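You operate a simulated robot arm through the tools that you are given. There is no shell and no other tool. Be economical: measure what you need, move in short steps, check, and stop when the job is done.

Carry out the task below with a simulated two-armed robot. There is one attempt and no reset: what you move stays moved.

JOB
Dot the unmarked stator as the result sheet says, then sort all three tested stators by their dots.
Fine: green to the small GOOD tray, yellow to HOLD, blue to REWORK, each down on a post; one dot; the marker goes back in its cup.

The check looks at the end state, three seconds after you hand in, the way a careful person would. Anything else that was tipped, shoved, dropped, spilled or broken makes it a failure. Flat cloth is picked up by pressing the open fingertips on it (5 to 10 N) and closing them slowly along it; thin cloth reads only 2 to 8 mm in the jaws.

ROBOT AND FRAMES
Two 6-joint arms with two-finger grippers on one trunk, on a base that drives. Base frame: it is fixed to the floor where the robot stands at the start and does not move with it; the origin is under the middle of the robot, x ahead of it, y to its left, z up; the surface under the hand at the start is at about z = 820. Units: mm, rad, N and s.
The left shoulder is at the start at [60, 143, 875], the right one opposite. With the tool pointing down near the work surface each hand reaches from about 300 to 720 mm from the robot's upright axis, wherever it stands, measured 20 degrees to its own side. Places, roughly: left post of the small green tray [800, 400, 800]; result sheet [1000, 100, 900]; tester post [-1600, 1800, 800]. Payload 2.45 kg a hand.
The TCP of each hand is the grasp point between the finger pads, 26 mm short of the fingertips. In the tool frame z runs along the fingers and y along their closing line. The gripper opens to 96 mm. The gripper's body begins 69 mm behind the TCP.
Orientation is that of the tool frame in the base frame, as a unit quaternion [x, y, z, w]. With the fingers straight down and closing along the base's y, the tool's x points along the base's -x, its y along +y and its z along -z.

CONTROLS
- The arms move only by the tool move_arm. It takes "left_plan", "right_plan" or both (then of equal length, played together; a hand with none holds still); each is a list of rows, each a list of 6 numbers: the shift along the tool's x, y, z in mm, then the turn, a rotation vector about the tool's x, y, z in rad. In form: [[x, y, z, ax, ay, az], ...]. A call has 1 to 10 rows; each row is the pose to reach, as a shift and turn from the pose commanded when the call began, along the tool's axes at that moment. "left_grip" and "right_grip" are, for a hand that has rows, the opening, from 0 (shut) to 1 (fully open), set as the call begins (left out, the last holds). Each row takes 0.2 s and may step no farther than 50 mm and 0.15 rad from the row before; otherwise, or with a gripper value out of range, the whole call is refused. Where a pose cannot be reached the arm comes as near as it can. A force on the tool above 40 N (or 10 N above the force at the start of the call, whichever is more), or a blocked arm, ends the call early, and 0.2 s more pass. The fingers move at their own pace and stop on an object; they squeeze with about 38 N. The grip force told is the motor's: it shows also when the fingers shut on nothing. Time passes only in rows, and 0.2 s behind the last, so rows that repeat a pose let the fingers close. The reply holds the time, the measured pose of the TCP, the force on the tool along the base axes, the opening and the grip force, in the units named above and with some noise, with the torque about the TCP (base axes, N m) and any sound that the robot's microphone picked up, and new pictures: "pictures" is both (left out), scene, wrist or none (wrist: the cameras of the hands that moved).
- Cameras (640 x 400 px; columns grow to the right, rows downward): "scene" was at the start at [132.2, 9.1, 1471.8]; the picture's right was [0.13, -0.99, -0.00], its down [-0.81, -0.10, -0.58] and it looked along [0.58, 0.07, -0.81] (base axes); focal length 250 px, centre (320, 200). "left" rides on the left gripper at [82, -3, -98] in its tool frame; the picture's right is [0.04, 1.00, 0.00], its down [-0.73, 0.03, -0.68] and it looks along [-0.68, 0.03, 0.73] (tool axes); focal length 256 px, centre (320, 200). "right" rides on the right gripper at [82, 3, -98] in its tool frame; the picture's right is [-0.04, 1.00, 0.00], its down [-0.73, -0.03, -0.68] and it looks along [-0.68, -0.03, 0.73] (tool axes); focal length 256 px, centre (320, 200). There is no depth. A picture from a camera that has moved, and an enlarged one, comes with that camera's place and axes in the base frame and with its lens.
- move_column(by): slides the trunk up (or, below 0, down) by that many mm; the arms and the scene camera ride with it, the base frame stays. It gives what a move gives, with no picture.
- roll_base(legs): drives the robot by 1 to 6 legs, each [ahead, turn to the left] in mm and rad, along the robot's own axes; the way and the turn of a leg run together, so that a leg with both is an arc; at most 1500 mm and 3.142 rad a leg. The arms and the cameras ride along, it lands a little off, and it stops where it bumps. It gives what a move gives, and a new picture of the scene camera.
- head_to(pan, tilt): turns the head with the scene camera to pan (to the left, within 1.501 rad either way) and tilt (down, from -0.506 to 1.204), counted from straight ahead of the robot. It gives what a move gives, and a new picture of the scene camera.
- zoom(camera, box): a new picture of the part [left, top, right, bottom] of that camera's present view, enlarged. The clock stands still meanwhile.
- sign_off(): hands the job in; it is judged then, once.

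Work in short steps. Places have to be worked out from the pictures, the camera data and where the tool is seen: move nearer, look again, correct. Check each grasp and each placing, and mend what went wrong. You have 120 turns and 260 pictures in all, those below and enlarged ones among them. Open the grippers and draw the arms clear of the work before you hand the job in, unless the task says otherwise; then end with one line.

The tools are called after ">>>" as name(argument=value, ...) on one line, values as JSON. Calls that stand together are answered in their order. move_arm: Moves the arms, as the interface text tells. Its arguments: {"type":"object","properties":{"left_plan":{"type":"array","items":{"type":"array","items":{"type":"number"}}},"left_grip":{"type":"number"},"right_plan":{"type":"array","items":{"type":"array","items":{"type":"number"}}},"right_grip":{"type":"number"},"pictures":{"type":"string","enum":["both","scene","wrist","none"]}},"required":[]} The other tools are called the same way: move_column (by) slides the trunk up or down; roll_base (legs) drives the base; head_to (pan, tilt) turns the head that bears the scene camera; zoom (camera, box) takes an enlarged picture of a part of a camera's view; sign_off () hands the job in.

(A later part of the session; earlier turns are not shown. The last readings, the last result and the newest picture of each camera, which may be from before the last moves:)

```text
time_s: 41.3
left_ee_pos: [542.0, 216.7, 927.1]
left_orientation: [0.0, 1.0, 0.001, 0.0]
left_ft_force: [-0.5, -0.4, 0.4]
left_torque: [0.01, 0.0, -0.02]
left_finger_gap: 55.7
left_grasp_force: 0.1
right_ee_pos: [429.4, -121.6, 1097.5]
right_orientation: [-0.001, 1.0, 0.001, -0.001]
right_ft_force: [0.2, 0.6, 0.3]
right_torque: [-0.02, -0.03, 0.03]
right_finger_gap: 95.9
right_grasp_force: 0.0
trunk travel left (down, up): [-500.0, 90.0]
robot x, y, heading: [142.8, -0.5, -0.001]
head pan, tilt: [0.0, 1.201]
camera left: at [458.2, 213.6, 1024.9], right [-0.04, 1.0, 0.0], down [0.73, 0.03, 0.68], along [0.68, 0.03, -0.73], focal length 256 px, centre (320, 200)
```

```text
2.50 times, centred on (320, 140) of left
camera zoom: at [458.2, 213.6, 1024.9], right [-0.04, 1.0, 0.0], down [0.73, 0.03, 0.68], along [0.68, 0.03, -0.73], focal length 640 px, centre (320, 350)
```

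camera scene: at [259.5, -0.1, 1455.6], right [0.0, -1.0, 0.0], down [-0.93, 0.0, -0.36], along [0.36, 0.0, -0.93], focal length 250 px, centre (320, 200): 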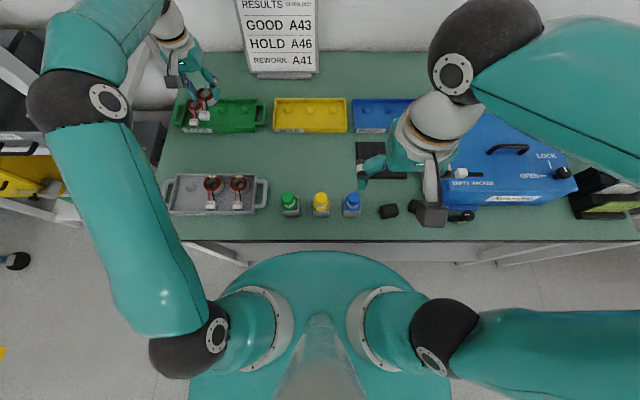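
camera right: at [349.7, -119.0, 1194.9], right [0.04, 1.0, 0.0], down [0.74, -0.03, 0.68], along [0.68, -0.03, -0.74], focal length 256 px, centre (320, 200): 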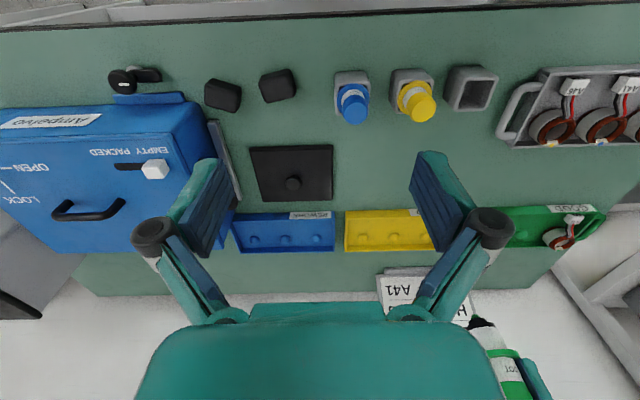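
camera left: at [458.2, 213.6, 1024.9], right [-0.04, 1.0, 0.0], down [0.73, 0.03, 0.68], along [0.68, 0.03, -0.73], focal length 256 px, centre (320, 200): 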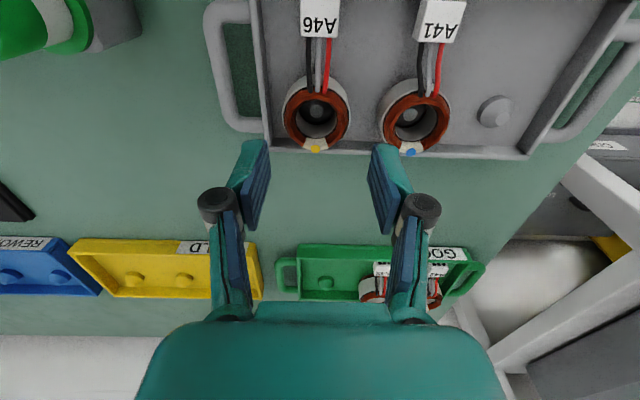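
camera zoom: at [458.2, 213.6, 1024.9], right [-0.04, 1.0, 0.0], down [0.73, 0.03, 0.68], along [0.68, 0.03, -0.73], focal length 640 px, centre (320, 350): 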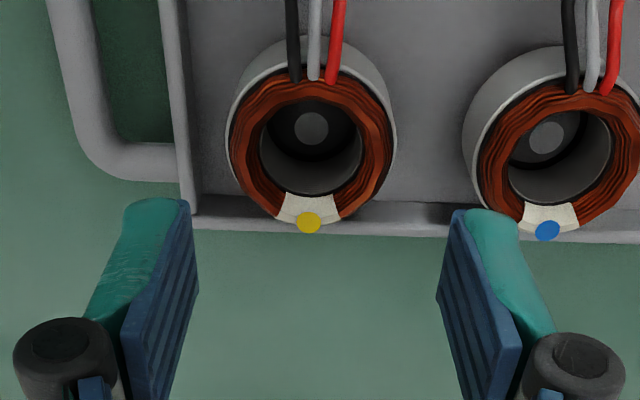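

A46's centre is at about (538, 215). I'll shift slightly and lower to grasp height z≈874.

>>> move_arm(left_plan=[[3, -1.5, 20, 0, 0, 0], [3, -1.5, 38, 0, 0, 0], [3, -1.5, 47, 0, 0, 0], [3, -1.5, 52.5, 0, 0, 0]], pictures="none")

>>> zoom(camera="left", box=[220, 60, 420, 220])

```text
time_s: 42.3
left_ee_pos: [538.3, 216.7, 874.5]
left_orientation: [0.0, 1.0, 0.0, 0.0]
left_ft_force: [0.0, -0.3, -0.4]
left_torque: [0.01, 0.03, -0.04]
left_finger_gap: 55.5
left_grasp_force: 0.1
right_ee_pos: [431.3, -121.6, 1097.7]
right_orientation: [0.0, 1.0, 0.001, -0.001]
right_ft_force: [-0.2, 0.0, 0.9]
right_torque: [0.01, -0.01, 0.01]
right_finger_gap: 95.8
right_grasp_force: 0.1
trunk travel left (down, up): [-500.0, 90.0]
robot x, y, heading: [147.8, -2.6, -0.006]
head pan, tilt: [0.0, 1.201]
```

```text
2.50 times, centred on (320, 140) of left
camera zoom: at [454.9, 212.5, 972.2], right [-0.04, 1.0, 0.0], down [0.73, 0.03, 0.68], along [0.68, 0.03, -0.73], focal length 640 px, centre (320, 350)
```

zoom: 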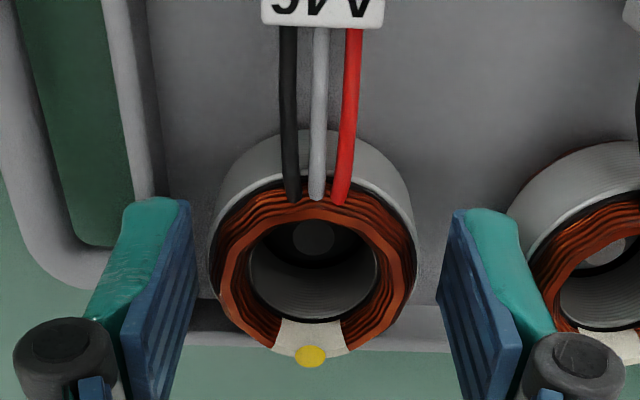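

Straddled cleanly. I'll close, then lift.

>>> move_arm(left_plan=[[0, 0, 0, 0, 0, 0], [0, 0, 0, 0, 0, 0], [0, 0, 0, 0, 0, 0]], left_grip=0, pictures="none")

>>> move_arm(left_plan=[[0, 0, -5, 0, 0, 0], [0, 0, -12, 0, 0, 0], [0, 0, -25, 0, 0, 0], [0, 0, -45, 0, 0, 0], [0, 0, -70, 0, 0, 0], [0, 0, -88, 0, 0, 0]], pictures="both")

```text
time_s: 43.1
left_ee_pos: [537.5, 216.6, 874.7]
left_orientation: [0.0, 1.0, 0.0, 0.001]
left_ft_force: [0.8, -0.7, 0.7]
left_torque: [-0.02, -0.03, 0.01]
left_finger_gap: 47.1
left_grasp_force: 38.1
right_ee_pos: [430.4, -120.9, 1097.3]
right_orientation: [0.0, 1.0, 0.001, 0.0]
right_ft_force: [-0.1, 0.0, 0.5]
right_torque: [-0.03, -0.02, 0.0]
right_finger_gap: 95.9
right_grasp_force: 0.0
trunk travel left (down, up): [-500.0, 90.0]
robot x, y, heading: [142.7, -1.9, -0.005]
head pan, tilt: [0.0, 1.201]
```

```text
time_s: 44.5
left_ee_pos: [538.2, 215.6, 962.7]
left_orientation: [0.001, 1.0, 0.0, 0.0]
left_ft_force: [-0.5, 0.4, -1.8]
left_torque: [-0.02, -0.03, 0.01]
left_finger_gap: 47.1
left_grasp_force: 37.7
right_ee_pos: [431.3, -120.7, 1097.0]
right_orientation: [-0.001, 1.0, -0.001, 0.0]
right_ft_force: [0.0, -0.5, 0.7]
right_torque: [0.0, 0.0, -0.01]
right_finger_gap: 95.9
right_grasp_force: 0.0
trunk travel left (down, up): [-500.0, 90.0]
robot x, y, heading: [145.1, -0.1, 0.004]
head pan, tilt: [0.0, 1.201]
camera scene: at [258.1, 0.0, 1455.7], right [0.0, -1.0, 0.0], down [-0.93, 0.0, -0.36], along [0.36, 0.0, -0.93], focal length 250 px, centre (320, 200)
camera left: at [454.7, 212.3, 1060.6], right [-0.04, 1.0, 0.0], down [0.73, 0.03, 0.68], along [0.68, 0.03, -0.73], focal length 256 px, centre (320, 200)
```

scene: 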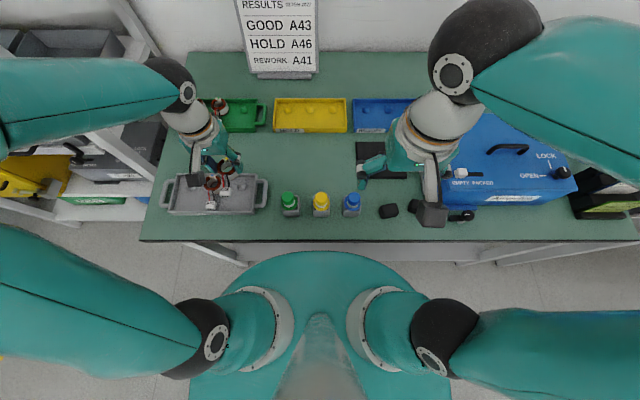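
left: 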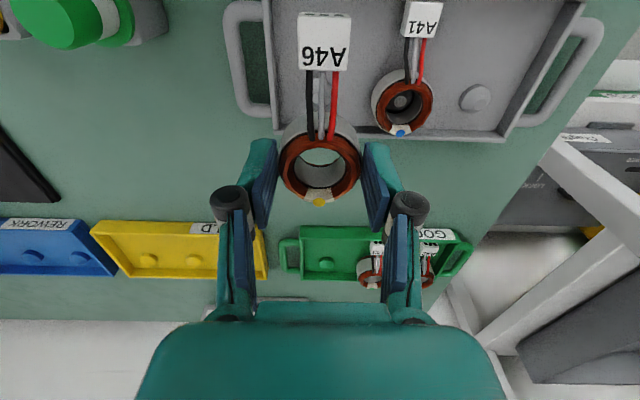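

A46 is held. I'll locate the HOLD and REWORK posts from the scene camera.

>>> zoom(camera="scene", box=[268, 88, 352, 140])

>>> zoom(camera="scene", box=[345, 88, 425, 140])

```text
7.62 times, centred on (310, 114) of scene
camera zoom: at [258.1, 0.0, 1455.7], right [0.0, -1.0, 0.0], down [-0.93, 0.0, -0.36], along [0.36, 0.0, -0.93], focal length 1901 px, centre (396, 855)
```

zoom: 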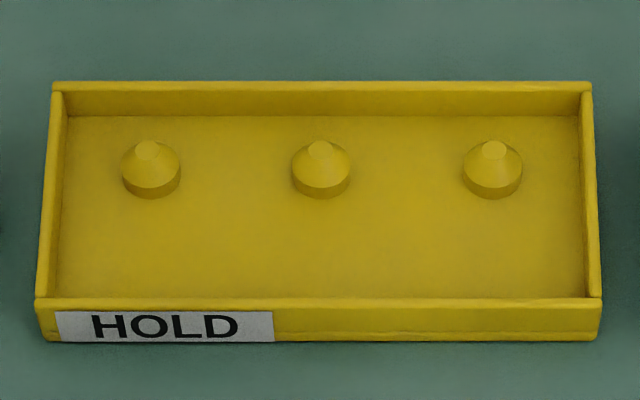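

```text
7.69 times, centred on (385, 114) of scene
camera zoom: at [258.1, 0.0, 1455.7], right [0.0, -1.0, 0.0], down [-0.93, 0.0, -0.36], along [0.36, 0.0, -0.93], focal length 1920 px, centre (-180, 862)
```

zoom: 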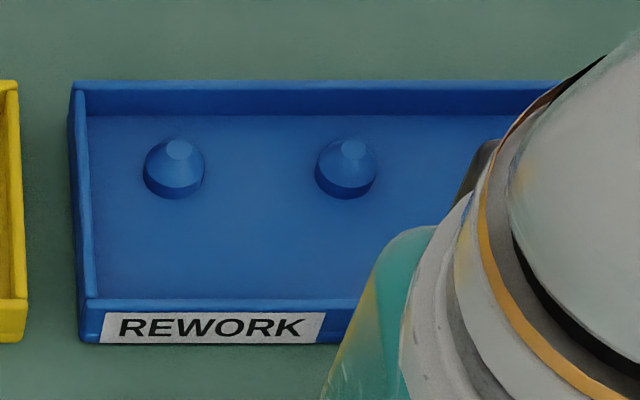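

HOLD's post tops lie at x≈799.5, y≈100, 31 and −40; REWORK's at y≈−144 and −213. The left hand takes A46 to HOLD's middle post.

>>> move_arm(left_plan=[[-42, -31, 0, 0, 0, 0], [-84, -62, 0, 0, 0, 0], [-126, -93, 0, 0, 0, 0], [-168, -124, 0, 0, 0, 0], [-205, -155, 0, 0, 0, 0], [-240, -185, 0, 0, 0, 0], [-240, -185, 10, 0, 0, 0]], pictures="wrist")

>>> zoom(camera="left", box=[180, 40, 460, 220])

>>> zoom(camera="scene", box=[260, 60, 360, 140])

```text
refused: row 1 steps farther than a row can; nothing moved
```

```text
2.22 times, centred on (320, 130) of left
camera zoom: at [454.7, 212.3, 1060.6], right [-0.04, 1.0, 0.0], down [0.73, 0.03, 0.68], along [0.68, 0.03, -0.73], focal length 569 px, centre (320, 356)
```

zoom: 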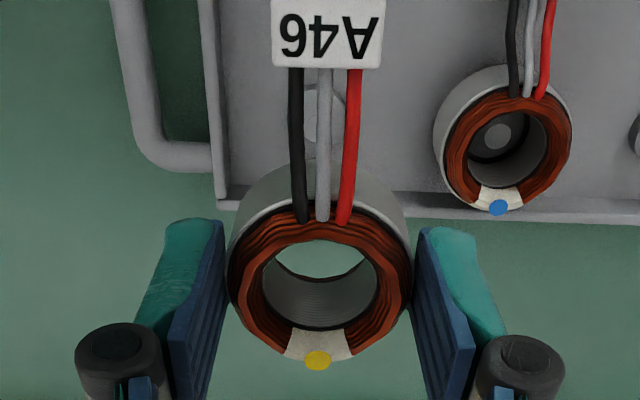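

```text
5.00 times, centred on (310, 100) of scene
camera zoom: at [258.1, 0.0, 1455.7], right [0.0, -1.0, 0.0], down [-0.93, 0.0, -0.36], along [0.36, 0.0, -0.93], focal length 1248 px, centre (370, 700)
```

zoom: 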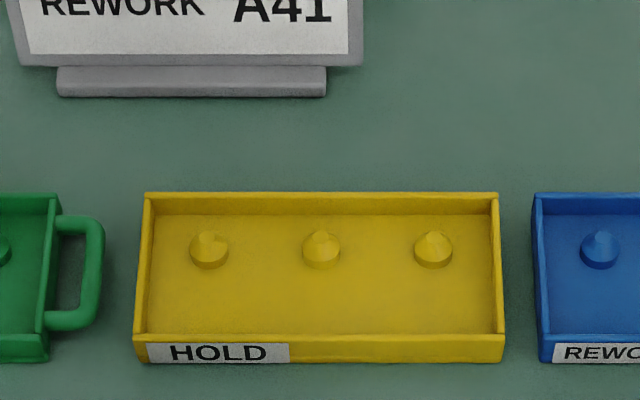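

The first row stepped just over the limit, so nothing moved. I'll resend with shorter steps.

>>> move_arm(left_plan=[[-35, -26, 0, 0, 0, 0], [-70, -53, 0, 0, 0, 0], [-105, -80, 0, 0, 0, 0], [-140, -107, 0, 0, 0, 0], [-175, -134, 0, 0, 0, 0], [-208, -160, 0, 0, 0, 0], [-240, -185, 0, 0, 0, 0], [-240, -185, 10, 0, 0, 0]], pictures="wrist")

>>> zoom(camera="left", box=[180, 40, 460, 220])

>>> zoom(camera="scene", box=[260, 60, 360, 140])

```text
time_s: 46.3
left_ee_pos: [776.8, 31.1, 950.6]
left_orientation: [0.001, 1.0, 0.0, -0.001]
left_ft_force: [-0.2, -0.8, -2.2]
left_torque: [-0.01, -0.04, 0.05]
left_finger_gap: 47.1
left_grasp_force: 38.1
right_ee_pos: [431.1, -120.1, 1097.3]
right_orientation: [-0.001, 1.0, 0.0, 0.0]
right_ft_force: [0.0, 0.3, 0.8]
right_torque: [0.0, -0.06, -0.06]
right_finger_gap: 95.7
right_grasp_force: 0.1
trunk travel left (down, up): [-500.0, 90.0]
robot x, y, heading: [142.0, -2.0, 0.004]
head pan, tilt: [0.0, 1.201]
camera left: at [694.7, 27.2, 1049.2], right [-0.04, 1.0, 0.0], down [0.73, 0.03, 0.68], along [0.68, 0.03, -0.74], focal length 256 px, centre (320, 200)
```

left: 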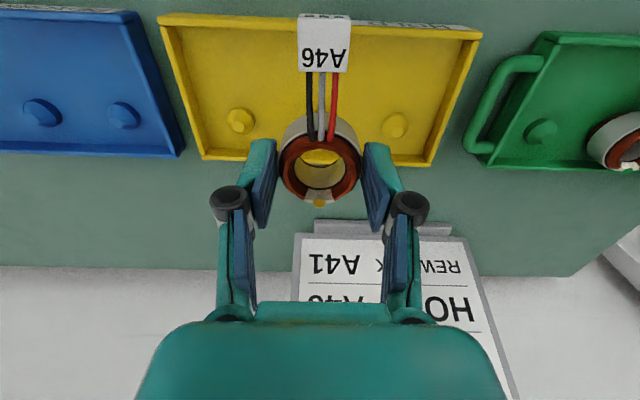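

```text
2.22 times, centred on (320, 130) of left
camera zoom: at [694.7, 27.2, 1049.2], right [-0.04, 1.0, 0.0], down [0.73, 0.03, 0.68], along [0.68, 0.03, -0.74], focal length 569 px, centre (320, 356)
```

zoom: 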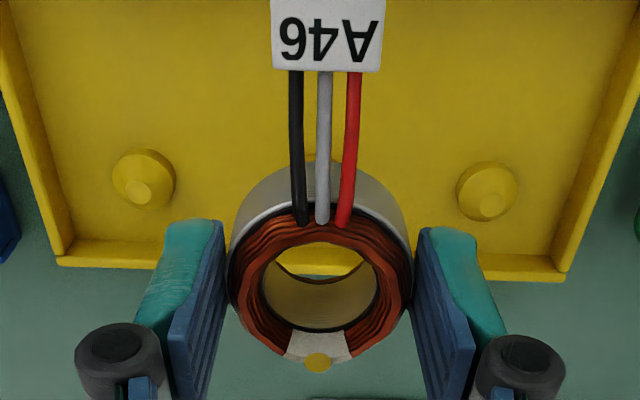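

```text
5.00 times, centred on (310, 100) of scene
camera zoom: at [257.9, 0.5, 1455.8], right [0.0, -1.0, 0.0], down [-0.93, 0.0, -0.36], along [0.36, 0.0, -0.93], focal length 1248 px, centre (370, 700)
```

zoom: 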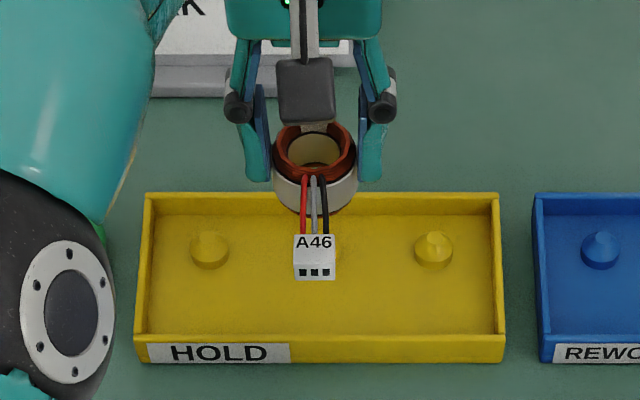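

The middle HOLD post is at (800.5, 30). I'll move over it and lower to about z=885.

>>> move_arm(left_plan=[[-12, -0.8, 0, 0, 0, 0], [-23, -0.8, 5, 0, 0, 0], [-23, -0.8, 25, 0, 0, 0], [-23, -0.8, 45, 0, 0, 0], [-23, -0.8, 58, 0, 0, 0], [-23, -0.8, 65, 0, 0, 0]], pictures="none")

>>> zoom(camera="left", box=[180, 40, 460, 220])

>>> zoom(camera="scene", box=[260, 70, 360, 140])

```text
time_s: 47.7
left_ee_pos: [796.6, 29.7, 885.3]
left_orientation: [0.0, 1.0, 0.001, -0.001]
left_ft_force: [0.1, -0.2, -0.7]
left_torque: [-0.04, -0.06, 0.02]
left_finger_gap: 47.4
left_grasp_force: 38.2
left hand out of reach, approached as far as the arm can: row 1, 2, 3, 4, 5, 6
right_ee_pos: [432.9, -121.2, 1096.7]
right_orientation: [-0.001, 1.0, 0.0, -0.002]
right_ft_force: [-1.0, 0.7, -1.0]
right_torque: [0.01, 0.01, -0.01]
right_finger_gap: 96.1
right_grasp_force: 0.0
trunk travel left (down, up): [-500.0, 90.0]
robot x, y, heading: [141.7, -1.2, 0.003]
head pan, tilt: [0.0, 1.201]
```

```text
2.22 times, centred on (320, 130) of left
camera zoom: at [713.1, 26.7, 984.1], right [-0.04, 1.0, 0.0], down [0.73, 0.03, 0.68], along [0.68, 0.03, -0.73], focal length 569 px, centre (320, 356)
```

zoom: 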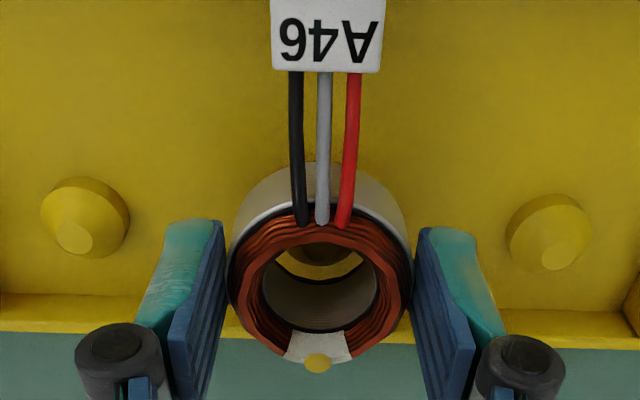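

```text
5.71 times, centred on (310, 105) of scene
camera zoom: at [258.8, -0.1, 1455.7], right [0.0, -1.0, 0.0], down [-0.93, 0.0, -0.36], along [0.36, 0.0, -0.93], focal length 1426 px, centre (377, 743)
```

zoom: 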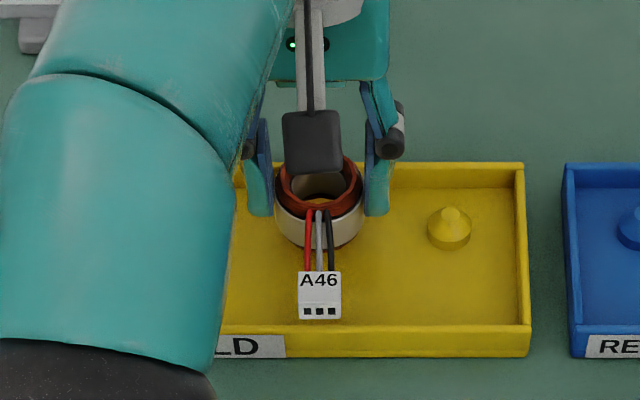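

The arm tops out about 4 mm short here. HOLD's left post (800.5, 99.4) is closer to the shoulder, so I'll rise and shift there.

>>> move_arm(left_plan=[[0, 0, -25, 0, 0, 0], [0, 0, -50, 0, 0, 0], [0, 35, -50, 0, 0, 0], [0, 69.5, -50, 0, 0, 0], [-4, 69.5, -45, 0, 0, 0], [-4, 69.5, -30, 0, 0, 0]], pictures="none")

>>> zoom(camera="left", box=[180, 40, 460, 220])

```text
time_s: 49.1
left_ee_pos: [805.9, 100.1, 918.0]
left_orientation: [0.0, 1.0, 0.0, 0.0]
left_ft_force: [-0.6, -0.9, -1.8]
left_torque: [0.03, -0.01, -0.03]
left_finger_gap: 47.1
left_grasp_force: 38.2
left hand out of reach, approached as far as the arm can: row 2, 4, 5, 6
right_ee_pos: [431.4, -120.4, 1097.3]
right_orientation: [-0.001, 1.0, 0.0, -0.002]
right_ft_force: [0.0, -0.2, -0.1]
right_torque: [0.0, -0.01, 0.04]
right_finger_gap: 96.1
right_grasp_force: 0.1
trunk travel left (down, up): [-500.0, 90.0]
robot x, y, heading: [145.4, 4.1, 0.002]
head pan, tilt: [0.0, 1.201]
```

```text
2.22 times, centred on (320, 130) of left
camera zoom: at [723.0, 96.4, 1015.3], right [-0.04, 1.0, 0.0], down [0.74, 0.03, 0.68], along [0.68, 0.03, -0.74], focal length 569 px, centre (320, 356)
```

zoom: 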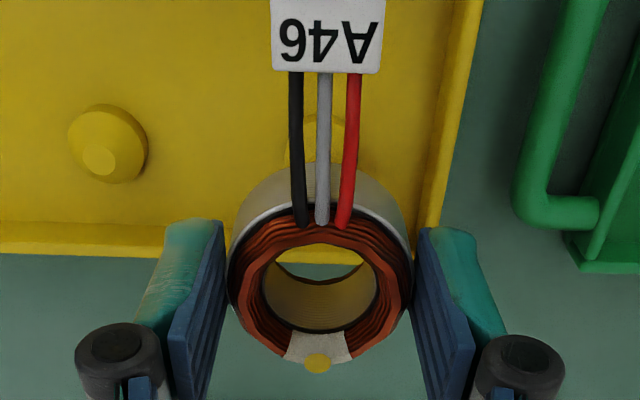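

I'm now over the left post and need about 5.5 mm back in x. I'll correct and lower to z≈886.

>>> move_arm(left_plan=[[5.5, 0, 0, 0, 0, 0], [5.5, 0, 15, 0, 0, 0], [5.5, 0, 26, 0, 0, 0], [5.5, 0, 32, 0, 0, 0]], pictures="none")

>>> zoom(camera="left", box=[180, 40, 460, 220])

>>> zoom(camera="scene", box=[245, 70, 345, 140])

```text
time_s: 50.1
left_ee_pos: [810.0, 96.7, 888.6]
left_orientation: [0.001, 1.0, 0.0, 0.001]
left_ft_force: [-1.7, 0.8, 9.2]
left_torque: [-0.02, 0.18, 0.03]
left_finger_gap: 47.1
left_grasp_force: 37.9
left hand out of reach, approached as far as the arm can: row 1, 2, 3, 4
right_ee_pos: [430.0, -120.0, 1097.9]
right_orientation: [-0.001, 1.0, 0.0, -0.001]
right_ft_force: [-1.0, -0.3, -0.3]
right_torque: [-0.03, 0.0, 0.02]
right_finger_gap: 96.0
right_grasp_force: 0.0
trunk travel left (down, up): [-500.0, 90.0]
robot x, y, heading: [143.0, -1.9, -0.004]
head pan, tilt: [0.0, 1.201]
```

```text
2.22 times, centred on (320, 130) of left
camera zoom: at [726.8, 93.7, 987.0], right [-0.04, 1.0, 0.0], down [0.73, 0.03, 0.68], along [0.68, 0.03, -0.73], focal length 569 px, centre (320, 356)
```

zoom: 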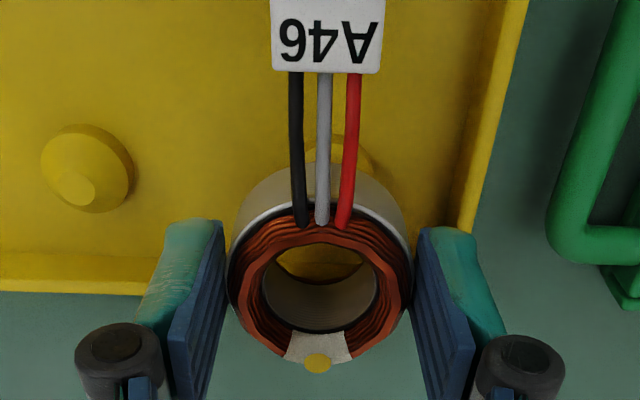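

```text
5.71 times, centred on (295, 105) of scene
camera zoom: at [257.3, -0.2, 1456.0], right [0.0, -1.0, 0.0], down [-0.93, 0.0, -0.36], along [0.36, 0.0, -0.93], focal length 1426 px, centre (463, 743)
```

zoom: 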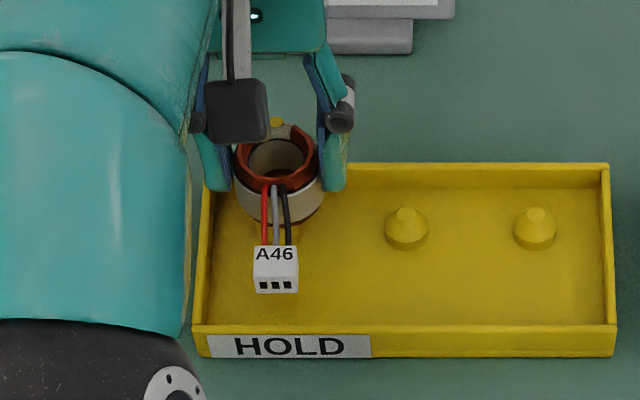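

There's a 9 N contact: the hand drifted out to x=810, so the ring is touching the tray's back wall. I'll go straight up and pull back inside the reachable zone.

>>> move_arm(left_plan=[[0, 0, -10, 0, 0, 0], [0, 0, -30, 0, 0, 0], [20, 2, -40, 0, 0, 0], [30, 3, -40, 0, 0, 0], [30, 3, -40, 0, 0, 0]], pictures="none")

>>> zoom(camera="left", box=[180, 40, 460, 220])

>>> zoom(camera="scene", box=[245, 70, 345, 140])

```text
time_s: 51.3
left_ee_pos: [781.0, 100.3, 926.7]
left_orientation: [0.0, 1.0, -0.001, 0.0]
left_ft_force: [0.2, -0.1, -1.6]
left_torque: [0.01, -0.04, 0.0]
left_finger_gap: 46.9
left_grasp_force: 37.3
left hand out of reach, approached as far as the arm can: row 2
right_ee_pos: [432.1, -120.7, 1096.9]
right_orientation: [-0.001, 1.0, 0.0, -0.001]
right_ft_force: [-0.7, -0.1, 0.2]
right_torque: [0.0, -0.02, 0.05]
right_finger_gap: 95.9
right_grasp_force: 0.0
trunk travel left (down, up): [-500.0, 90.0]
robot x, y, heading: [141.7, 0.3, 0.003]
head pan, tilt: [0.0, 1.201]
```

```text
2.22 times, centred on (320, 130) of left
camera zoom: at [697.7, 96.6, 1024.8], right [-0.04, 1.0, 0.0], down [0.73, 0.03, 0.68], along [0.68, 0.03, -0.73], focal length 569 px, centre (320, 356)
```

zoom: 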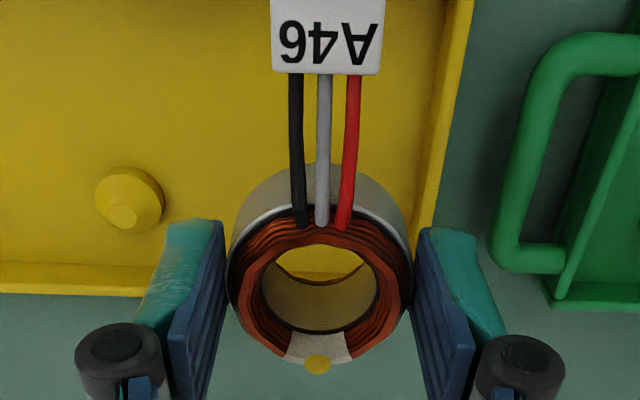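

```text
5.71 times, centred on (295, 105) of scene
camera zoom: at [258.7, -0.2, 1455.6], right [0.0, -1.0, 0.0], down [-0.93, 0.0, -0.36], along [0.36, 0.0, -0.93], focal length 1426 px, centre (463, 743)
```

zoom: 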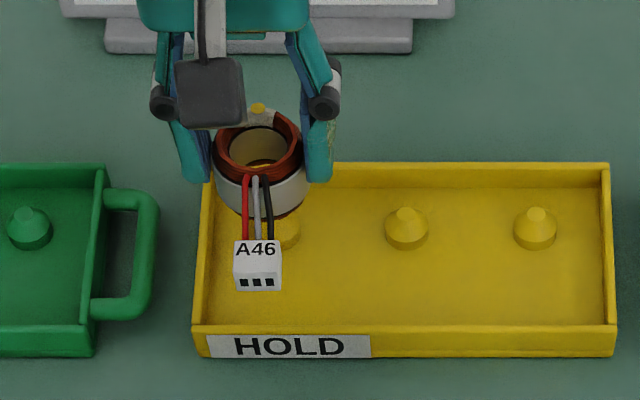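

The tray didn't move; its posts read as before. I'll approach (800.5, 100.5) again at a safe height in smaller moves.

>>> move_arm(left_plan=[[-8, 0.3, 10, 0, 0, 0], [-14, 0.3, 20, 0, 0, 0], [-19, 0.3, 26, 0, 0, 0], [-19, 0.3, 26, 0, 0, 0]], pictures="none")

>>> zoom(camera="left", box=[180, 40, 460, 220])

>>> zoom(camera="scene", box=[245, 70, 345, 140])

```text
time_s: 52.3
left_ee_pos: [799.5, 100.9, 901.3]
left_orientation: [0.0, 1.0, 0.0, 0.0]
left_ft_force: [-0.3, 0.4, -0.7]
left_torque: [0.0, -0.06, 0.01]
left_finger_gap: 46.9
left_grasp_force: 38.0
right_ee_pos: [430.9, -121.0, 1098.3]
right_orientation: [0.0, 1.0, 0.0, -0.001]
right_ft_force: [-0.7, -0.1, -0.2]
right_torque: [0.01, -0.01, 0.0]
right_finger_gap: 95.8
right_grasp_force: 0.1
trunk travel left (down, up): [-500.0, 90.0]
robot x, y, heading: [144.2, -1.9, 0.0]
head pan, tilt: [0.0, 1.201]
```

```text
2.22 times, centred on (320, 130) of left
camera zoom: at [716.5, 97.1, 998.8], right [-0.04, 1.0, 0.0], down [0.73, 0.03, 0.68], along [0.68, 0.03, -0.73], focal length 569 px, centre (320, 356)
```

zoom: 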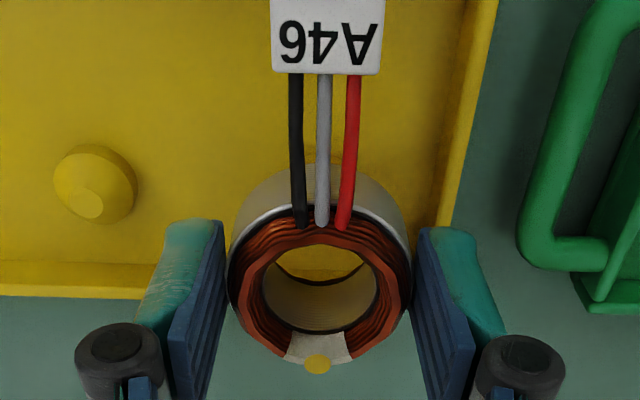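

```text
5.71 times, centred on (295, 105) of scene
camera zoom: at [258.5, -0.1, 1455.7], right [0.0, -1.0, 0.0], down [-0.93, 0.0, -0.36], along [0.36, 0.0, -0.93], focal length 1426 px, centre (463, 743)
```

zoom: 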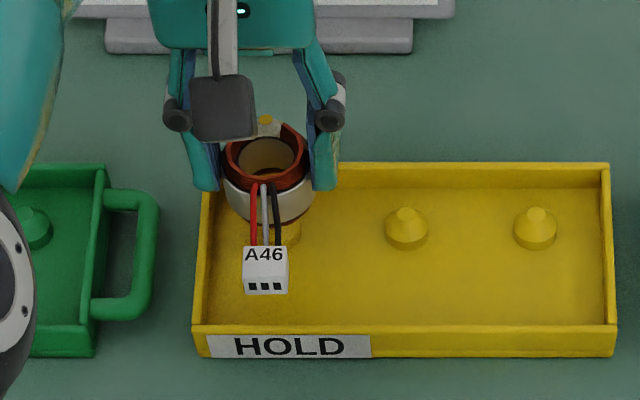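

It's over the post now at (799.5, 100.9), with no reach warning. I'll lower gently.

>>> move_arm(left_plan=[[-0.8, 0, 5, 0, 0, 0], [-0.8, 0, 10, 0, 0, 0], [-0.8, 0, 15, 0, 0, 0]], pictures="none")

>>> zoom(camera="scene", box=[245, 70, 345, 140])

```text
time_s: 53.1
left_ee_pos: [800.0, 99.7, 886.5]
left_orientation: [0.0, 1.0, 0.001, 0.0]
left_ft_force: [0.2, 0.1, -1.4]
left_torque: [0.0, 0.0, -0.03]
left_finger_gap: 47.1
left_grasp_force: 38.1
right_ee_pos: [432.0, -120.9, 1097.5]
right_orientation: [0.0, 1.0, 0.0, -0.002]
right_ft_force: [-0.5, 0.0, -0.3]
right_torque: [-0.01, -0.01, -0.02]
right_finger_gap: 96.0
right_grasp_force: 0.0
trunk travel left (down, up): [-500.0, 90.0]
robot x, y, heading: [141.3, 1.9, 0.001]
head pan, tilt: [0.0, 1.201]
```

```text
5.71 times, centred on (295, 105) of scene
camera zoom: at [258.7, -0.1, 1455.7], right [0.0, -1.0, 0.0], down [-0.93, 0.0, -0.36], along [0.36, 0.0, -0.93], focal length 1426 px, centre (463, 743)
```

zoom: 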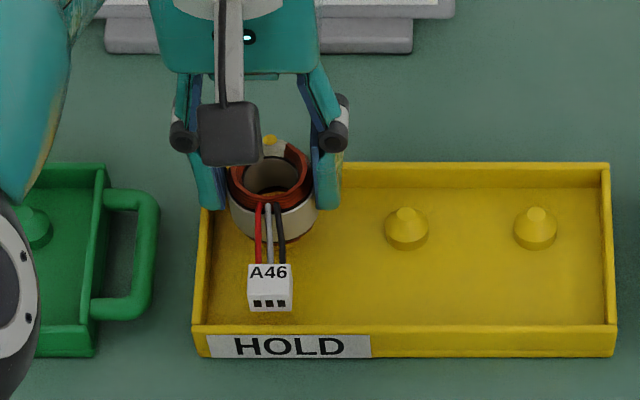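

No contact at z=886.5, so I'll continue down.

>>> move_arm(left_plan=[[0, 0, 4, 0, 0, 0], [0, 0, 8, 0, 0, 0], [0, 0, 11, 0, 0, 0]], pictures="none")

>>> zoom(camera="scene", box=[245, 70, 345, 140])

```text
time_s: 53.9
left_ee_pos: [800.6, 101.0, 874.8]
left_orientation: [-0.001, 1.0, 0.0, 0.0]
left_ft_force: [0.9, -0.4, -1.9]
left_torque: [-0.04, -0.01, 0.02]
left_finger_gap: 46.7
left_grasp_force: 37.6
right_ee_pos: [431.3, -120.0, 1097.0]
right_orientation: [-0.001, 1.0, 0.0, -0.002]
right_ft_force: [0.3, -0.1, -0.1]
right_torque: [-0.01, -0.03, -0.01]
right_finger_gap: 96.2
right_grasp_force: 0.0
trunk travel left (down, up): [-500.0, 90.0]
robot x, y, heading: [144.6, 0.6, -0.004]
head pan, tilt: [0.0, 1.201]
```

```text
5.71 times, centred on (295, 105) of scene
camera zoom: at [258.6, -0.1, 1455.7], right [0.0, -1.0, 0.0], down [-0.93, 0.0, -0.36], along [0.36, 0.0, -0.93], focal length 1426 px, centre (463, 743)
```

zoom: 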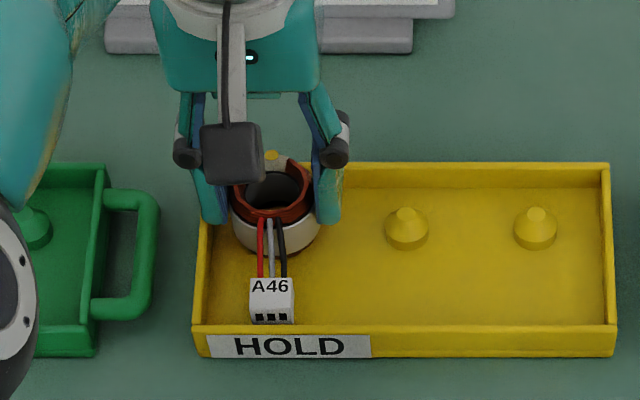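

The post is inside the ring and nearly seated. The last couple of mm go down slowly, with the left fingertip still above the wall top.

>>> move_arm(left_plan=[[0, 0, 0.7, 0, 0, 0], [0, 0, 1.4, 0, 0, 0], [0, 0, 2.1, 0, 0, 0]], pictures="none")

```text
time_s: 54.7
left_ee_pos: [799.9, 100.0, 875.1]
left_orientation: [-0.001, 1.0, 0.0, 0.001]
left_ft_force: [0.8, 0.7, 5.6]
left_torque: [-0.11, 0.01, -0.04]
left_finger_gap: 47.0
left_grasp_force: 38.3
right_ee_pos: [430.4, -120.8, 1097.4]
right_orientation: [-0.001, 1.0, 0.001, -0.001]
right_ft_force: [0.1, 0.7, 0.3]
right_torque: [0.0, -0.01, 0.02]
right_finger_gap: 96.0
right_grasp_force: 0.2
trunk travel left (down, up): [-500.0, 90.0]
robot x, y, heading: [142.4, -2.5, 0.003]
head pan, tilt: [0.0, 1.201]
```

Contact at 5.6 N, so it's seated. I'll release and rise.

>>> move_arm(left_plan=[[0, 0, 0, 0, 0, 0], [0, 0, 0, 0, 0, 0], [0, 0, -15, 0, 0, 0], [3, 0, -40, 0, 0, 0], [10, 0, -80, 0, 0, 0]], left_grip=0.56, pictures="wrist")

>>> zoom(camera="scene", box=[245, 70, 345, 140])

>>> zoom(camera="left", box=[240, 40, 400, 160])

```text
time_s: 55.9
left_ee_pos: [789.3, 101.2, 954.0]
left_orientation: [0.0, 1.0, 0.0, -0.001]
left_ft_force: [-0.7, 0.4, -0.1]
left_torque: [0.02, 0.0, 0.01]
left_finger_gap: 53.8
left_grasp_force: 0.1
right_ee_pos: [431.9, -120.3, 1098.1]
right_orientation: [-0.001, 1.0, 0.0, 0.0]
right_ft_force: [-0.6, -0.1, -0.7]
right_torque: [0.0, 0.01, 0.0]
right_finger_gap: 96.2
right_grasp_force: 0.0
trunk travel left (down, up): [-500.0, 90.0]
robot x, y, heading: [143.2, 2.0, -0.001]
head pan, tilt: [0.0, 1.201]
camera left: at [706.8, 97.6, 1051.2], right [-0.04, 1.0, 0.0], down [0.73, 0.03, 0.68], along [0.68, 0.03, -0.73], focal length 256 px, centre (320, 200)
```

left: 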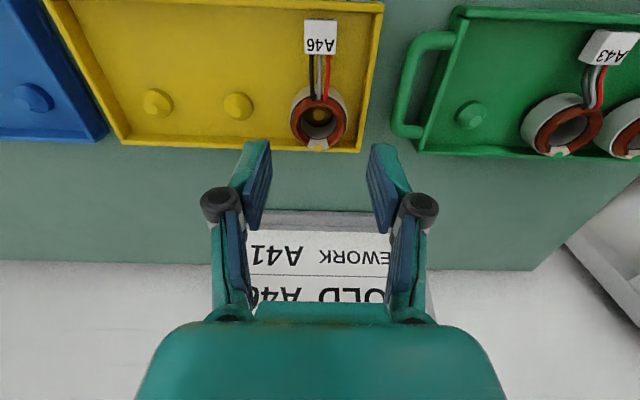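

```text
5.71 times, centred on (295, 105) of scene
camera zoom: at [257.7, -0.2, 1455.7], right [0.0, -1.0, 0.0], down [-0.93, 0.0, -0.36], along [0.36, 0.0, -0.93], focal length 1426 px, centre (463, 743)
```

zoom: 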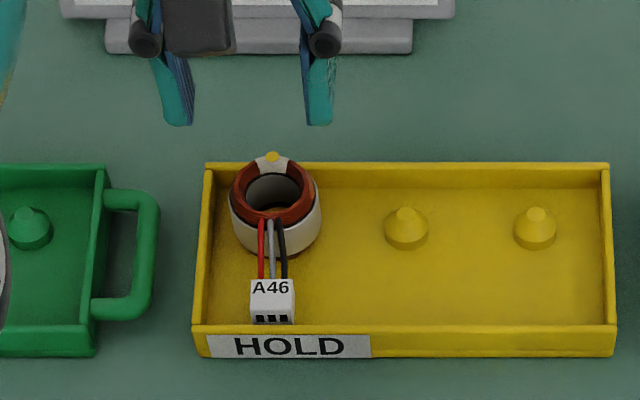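

```text
3.33 times, centred on (320, 100) of left
camera zoom: at [706.8, 97.6, 1051.2], right [-0.04, 1.0, 0.0], down [0.73, 0.03, 0.68], along [0.68, 0.03, -0.73], focal length 853 px, centre (320, 533)
```

zoom: 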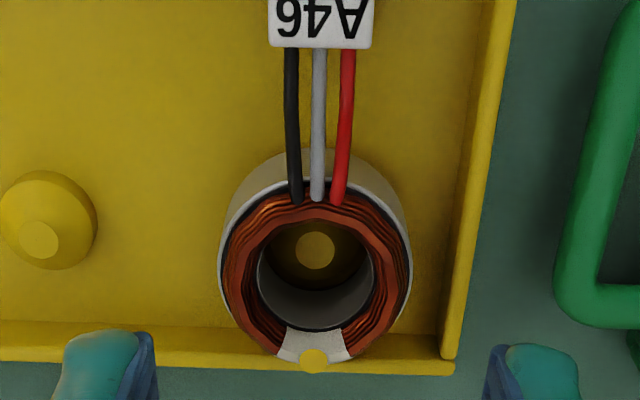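

A46 sits on HOLD's left post, dot up. REWORK is out of the left arm's reach, so I'll pick A41 with the left hand, set it on clear table near the middle, and let the right hand finish. First I'll go above A41.

>>> move_arm(left_plan=[[36, 26, 0, 0, 0, 0], [72, 52, 0, 0, 0, 0], [108, 79, 0, 0, 0, 0], [144, 106, 0, 0, 0, 0], [180, 132, 0, 0, 0, 0], [216, 158, 0, 0, 0, 0], [251, 184.5, 0, 0, 0, 0], [251, 184.5, 27, 0, 0, 0], [251, 184.5, 27, 0, 0, 0]], left_grip=0.58, pictures="wrist")

>>> zoom(camera="left", box=[220, 60, 420, 220])

```text
time_s: 57.9
left_ee_pos: [538.6, 284.6, 925.8]
left_orientation: [0.001, 1.0, 0.0, 0.0]
left_ft_force: [-0.7, -0.6, -0.7]
left_torque: [0.04, 0.01, -0.03]
left_finger_gap: 55.6
left_grasp_force: 0.0
right_ee_pos: [429.9, -121.5, 1097.0]
right_orientation: [-0.001, 1.0, 0.0, -0.001]
right_ft_force: [0.3, -1.0, 0.5]
right_torque: [0.01, 0.01, 0.01]
right_finger_gap: 96.1
right_grasp_force: 0.1
trunk travel left (down, up): [-500.0, 90.0]
robot x, y, heading: [143.0, -1.3, -0.006]
head pan, tilt: [0.0, 1.201]
camera left: at [456.1, 282.0, 1023.9], right [-0.04, 1.0, 0.0], down [0.73, 0.03, 0.68], along [0.68, 0.03, -0.73], focal length 256 px, centre (320, 200)
```

left: 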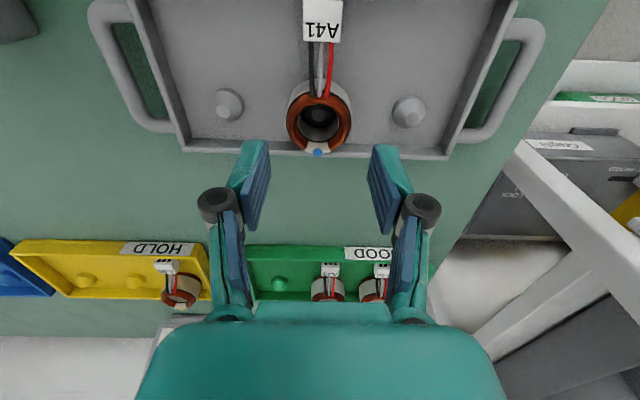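

```text
2.50 times, centred on (320, 140) of left
camera zoom: at [456.1, 282.0, 1023.9], right [-0.04, 1.0, 0.0], down [0.73, 0.03, 0.68], along [0.68, 0.03, -0.73], focal length 640 px, centre (320, 350)
```

zoom: 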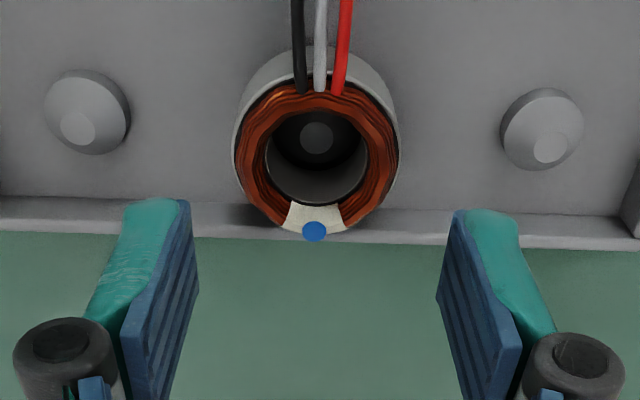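

Aligned over A41, with its centre at about (538, 285). I'll lower and close.

>>> move_arm(left_plan=[[0.3, 0.3, 20, 0, 0, 0], [0.3, 0.3, 38, 0, 0, 0], [0.3, 0.3, 47, 0, 0, 0], [0.3, 0.3, 53, 0, 0, 0]], pictures="none")

>>> move_arm(left_plan=[[0, 0, 0, 0, 0, 0], [0, 0, 0, 0, 0, 0], [0, 0, 0, 0, 0, 0]], left_grip=0, pictures="wrist")

```text
time_s: 58.9
left_ee_pos: [538.9, 285.2, 873.5]
left_orientation: [0.001, 1.0, 0.0, 0.001]
left_ft_force: [0.4, 0.3, 0.1]
left_torque: [-0.01, -0.01, -0.02]
left_finger_gap: 55.5
left_grasp_force: 0.2
right_ee_pos: [430.3, -120.9, 1097.0]
right_orientation: [-0.001, 1.0, 0.0, -0.001]
right_ft_force: [0.4, -0.3, 0.6]
right_torque: [0.0, -0.01, -0.01]
right_finger_gap: 96.2
right_grasp_force: 0.0
trunk travel left (down, up): [-500.0, 90.0]
robot x, y, heading: [142.1, 1.2, 0.006]
head pan, tilt: [0.0, 1.201]
```

```text
time_s: 59.7
left_ee_pos: [539.2, 285.8, 873.9]
left_orientation: [0.0, 1.0, 0.0, 0.0]
left_ft_force: [0.9, 1.2, 2.3]
left_torque: [0.04, -0.06, -0.03]
left_finger_gap: 47.0
left_grasp_force: 38.0
right_ee_pos: [430.9, -121.0, 1097.3]
right_orientation: [-0.001, 1.0, -0.001, 0.0]
right_ft_force: [0.0, 0.2, -0.1]
right_torque: [-0.02, 0.01, 0.0]
right_finger_gap: 95.9
right_grasp_force: 0.0
trunk travel left (down, up): [-500.0, 90.0]
robot x, y, heading: [138.6, 0.5, -0.0]
head pan, tilt: [0.0, 1.201]
camera left: at [456.1, 282.2, 970.7], right [-0.04, 1.0, 0.0], down [0.73, 0.03, 0.68], along [0.68, 0.03, -0.73], focal length 256 px, centre (320, 200)
```

left: 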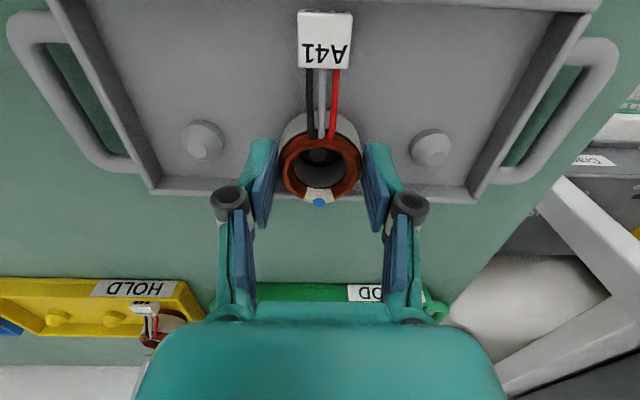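

Gripped at 47.0 mm. I'll lift, then carry it toward clear table at about (640, 20).

>>> move_arm(left_plan=[[0, 0, -5, 0, 0, 0], [0, 0, -14, 0, 0, 0], [0, 0, -30, 0, 0, 0], [0, 0, -55, 0, 0, 0], [0, 0, -80, 0, 0, 0]], pictures="none")

>>> move_arm(left_plan=[[-17, -44, 0, 0, 0, 0], [-34, -88, 0, 0, 0, 0], [-51, -133, 0, 0, 0, 0], [-68, -178, 0, 0, 0, 0], [-85, -222, 0, 0, 0, 0], [-101, -265, 0, 0, 0, 0], [-101, -265, 20, 0, 0, 0]], pictures="both")

```text
time_s: 60.9
left_ee_pos: [539.0, 286.3, 954.5]
left_orientation: [0.001, 1.0, 0.0, 0.0]
left_ft_force: [-0.6, 0.4, -1.0]
left_torque: [-0.02, -0.07, -0.02]
left_finger_gap: 46.9
left_grasp_force: 37.7
right_ee_pos: [430.5, -121.2, 1097.7]
right_orientation: [0.0, 1.0, -0.001, 0.0]
right_ft_force: [0.3, -0.7, -0.5]
right_torque: [0.01, 0.02, 0.03]
right_finger_gap: 96.0
right_grasp_force: 0.0
trunk travel left (down, up): [-500.0, 90.0]
robot x, y, heading: [140.7, -1.5, -0.005]
head pan, tilt: [0.0, 1.201]
```

```text
time_s: 62.5
left_ee_pos: [640.1, 19.8, 934.0]
left_orientation: [0.0, 1.0, -0.001, 0.0]
left_ft_force: [0.5, 0.9, -2.0]
left_torque: [-0.02, 0.01, -0.01]
left_finger_gap: 47.1
left_grasp_force: 37.8
right_ee_pos: [431.8, -120.5, 1097.6]
right_orientation: [-0.001, 1.0, 0.0, -0.002]
right_ft_force: [-0.5, 0.8, 1.2]
right_torque: [-0.05, 0.02, 0.01]
right_finger_gap: 96.2
right_grasp_force: 0.1
trunk travel left (down, up): [-500.0, 90.0]
robot x, y, heading: [141.7, -0.9, 0.004]
head pan, tilt: [0.0, 1.201]
camera scene: at [258.5, 0.4, 1455.7], right [0.0, -1.0, 0.0], down [-0.93, 0.0, -0.36], along [0.36, 0.0, -0.93], focal length 250 px, centre (320, 200)
camera left: at [557.5, 16.4, 1031.2], right [-0.04, 1.0, 0.0], down [0.73, 0.03, 0.68], along [0.68, 0.03, -0.73], focal length 256 px, centre (320, 200)
```

scene: 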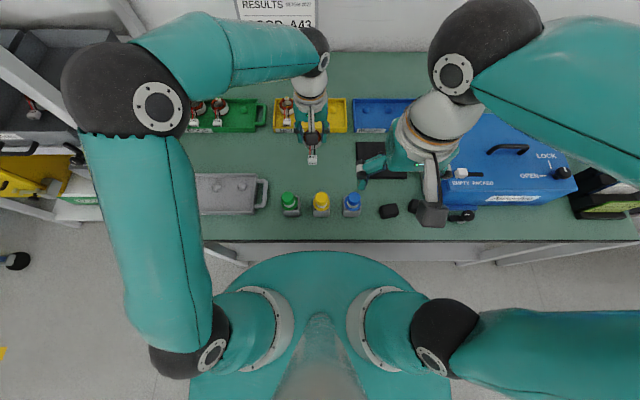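
left: 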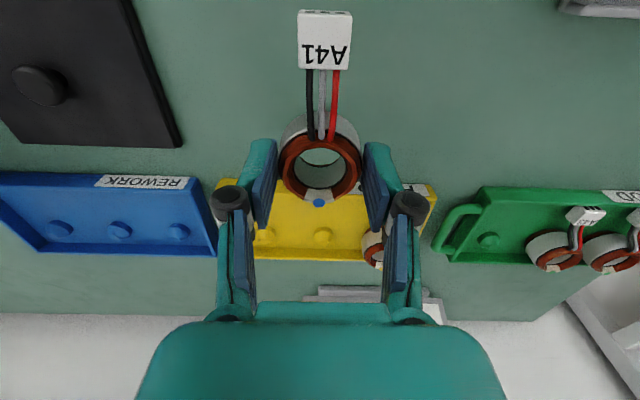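

Clear table lies below. I'll lower to z≈882, then feel for contact.

>>> move_arm(left_plan=[[0, 0, 25, 0, 0, 0], [0, 0, 45, 0, 0, 0], [0, 0, 55, 0, 0, 0], [0, 0, 59, 0, 0, 0]], pictures="none")

>>> move_arm(left_plan=[[0, 0, 1, 0, 0, 0], [0, 0, 2, 0, 0, 0], [0, 0, 3, 0, 0, 0]], pictures="none")

```text
time_s: 63.5
left_ee_pos: [639.3, 21.0, 875.3]
left_orientation: [0.0, 1.0, 0.0, 0.001]
left_ft_force: [0.4, 1.7, -1.7]
left_torque: [-0.01, -0.05, 0.0]
left_finger_gap: 46.9
left_grasp_force: 37.9
right_ee_pos: [431.8, -122.3, 1097.3]
right_orientation: [-0.001, 1.0, 0.0, 0.0]
right_ft_force: [0.3, 0.5, 0.7]
right_torque: [0.03, -0.02, -0.04]
right_finger_gap: 96.2
right_grasp_force: 0.0
trunk travel left (down, up): [-500.0, 90.0]
robot x, y, heading: [140.8, -1.3, -0.003]
head pan, tilt: [0.0, 1.201]
```

```text
time_s: 64.3
left_ee_pos: [638.8, 21.3, 871.0]
left_orientation: [0.0, 1.0, 0.001, 0.0]
left_ft_force: [0.9, -0.4, -1.6]
left_torque: [0.01, -0.05, -0.03]
left_finger_gap: 47.0
left_grasp_force: 37.9
right_ee_pos: [431.8, -120.6, 1097.0]
right_orientation: [0.0, 1.0, 0.0, -0.001]
right_ft_force: [0.1, 0.1, -0.3]
right_torque: [-0.01, -0.03, -0.02]
right_finger_gap: 96.2
right_grasp_force: 0.1
trunk travel left (down, up): [-500.0, 90.0]
robot x, y, heading: [141.3, 0.2, 0.001]
head pan, tilt: [0.0, 1.201]
```

No contact yet, so I'll go on down slowly.

>>> move_arm(left_plan=[[0, 0, 0.8, 0, 0, 0], [0, 0, 1.6, 0, 0, 0], [0, 0, 2.4, 0, 0, 0]], pictures="none")

```text
time_s: 65.1
left_ee_pos: [639.6, 21.0, 869.1]
left_orientation: [0.001, 1.0, -0.001, -0.001]
left_ft_force: [1.1, -0.4, -0.9]
left_torque: [0.01, -0.02, 0.02]
left_finger_gap: 47.3
left_grasp_force: 37.9
right_ee_pos: [431.8, -121.1, 1097.0]
right_orientation: [-0.001, 1.0, 0.0, 0.0]
right_ft_force: [0.0, 0.5, -0.4]
right_torque: [0.02, 0.0, 0.01]
right_finger_gap: 95.7
right_grasp_force: 0.1
trunk travel left (down, up): [-500.0, 90.0]
robot x, y, heading: [140.8, -1.8, -0.001]
head pan, tilt: [0.0, 1.201]
```

>>> move_arm(left_plan=[[0, 0, 0.8, 0, 0, 0], [0, 0, 1.6, 0, 0, 0], [0, 0, 2.4, 0, 0, 0]], pictures="none")

>>> zoom(camera="scene", box=[270, 100, 370, 170])

```text
time_s: 65.9
left_ee_pos: [640.3, 20.3, 867.3]
left_orientation: [0.0, 1.0, 0.0, 0.0]
left_ft_force: [-0.4, -0.2, -2.3]
left_torque: [0.02, 0.0, 0.01]
left_finger_gap: 47.3
left_grasp_force: 37.6
right_ee_pos: [430.2, -121.6, 1096.3]
right_orientation: [-0.001, 1.0, 0.0, -0.001]
right_ft_force: [-0.2, 0.1, -0.6]
right_torque: [-0.03, -0.01, 0.02]
right_finger_gap: 95.9
right_grasp_force: 0.2
trunk travel left (down, up): [-500.0, 90.0]
robot x, y, heading: [143.1, -2.0, -0.003]
head pan, tilt: [0.0, 1.201]
```

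```text
5.71 times, centred on (320, 135) of scene
camera zoom: at [258.4, -0.1, 1455.7], right [0.0, -1.0, 0.0], down [-0.93, 0.0, -0.36], along [0.36, 0.0, -0.93], focal length 1426 px, centre (320, 571)
```

zoom: 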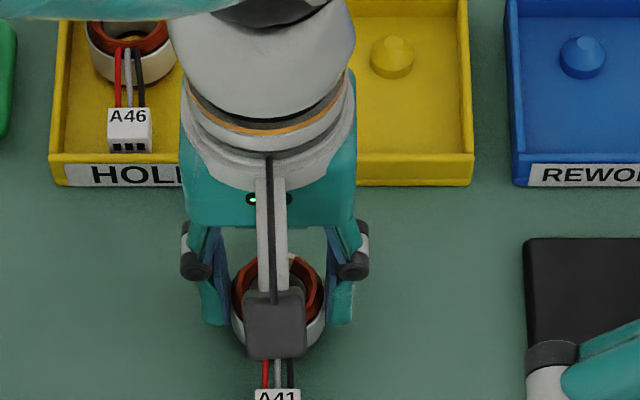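

>>> move_arm(left_plan=[[0, 0, 0.8, 0, 0, 0], [0, 0, 1.6, 0, 0, 0], [0, 0, 2.4, 0, 0, 0], [0, 0, 3.2, 0, 0, 0]], pictures="none")

```text
time_s: 66.9
left_ee_pos: [639.8, 21.4, 865.1]
left_orientation: [0.0, 1.0, 0.0, 0.001]
left_ft_force: [0.4, 2.6, 10.2]
left_torque: [0.16, 0.13, 0.0]
left_finger_gap: 46.9
left_grasp_force: 38.1
right_ee_pos: [430.3, -120.9, 1097.7]
right_orientation: [-0.001, 1.0, 0.001, -0.001]
right_ft_force: [0.3, -0.8, 0.1]
right_torque: [-0.02, -0.01, 0.0]
right_finger_gap: 96.1
right_grasp_force: 0.0
trunk travel left (down, up): [-500.0, 90.0]
robot x, y, heading: [146.2, -0.6, 0.002]
head pan, tilt: [0.0, 1.201]
```

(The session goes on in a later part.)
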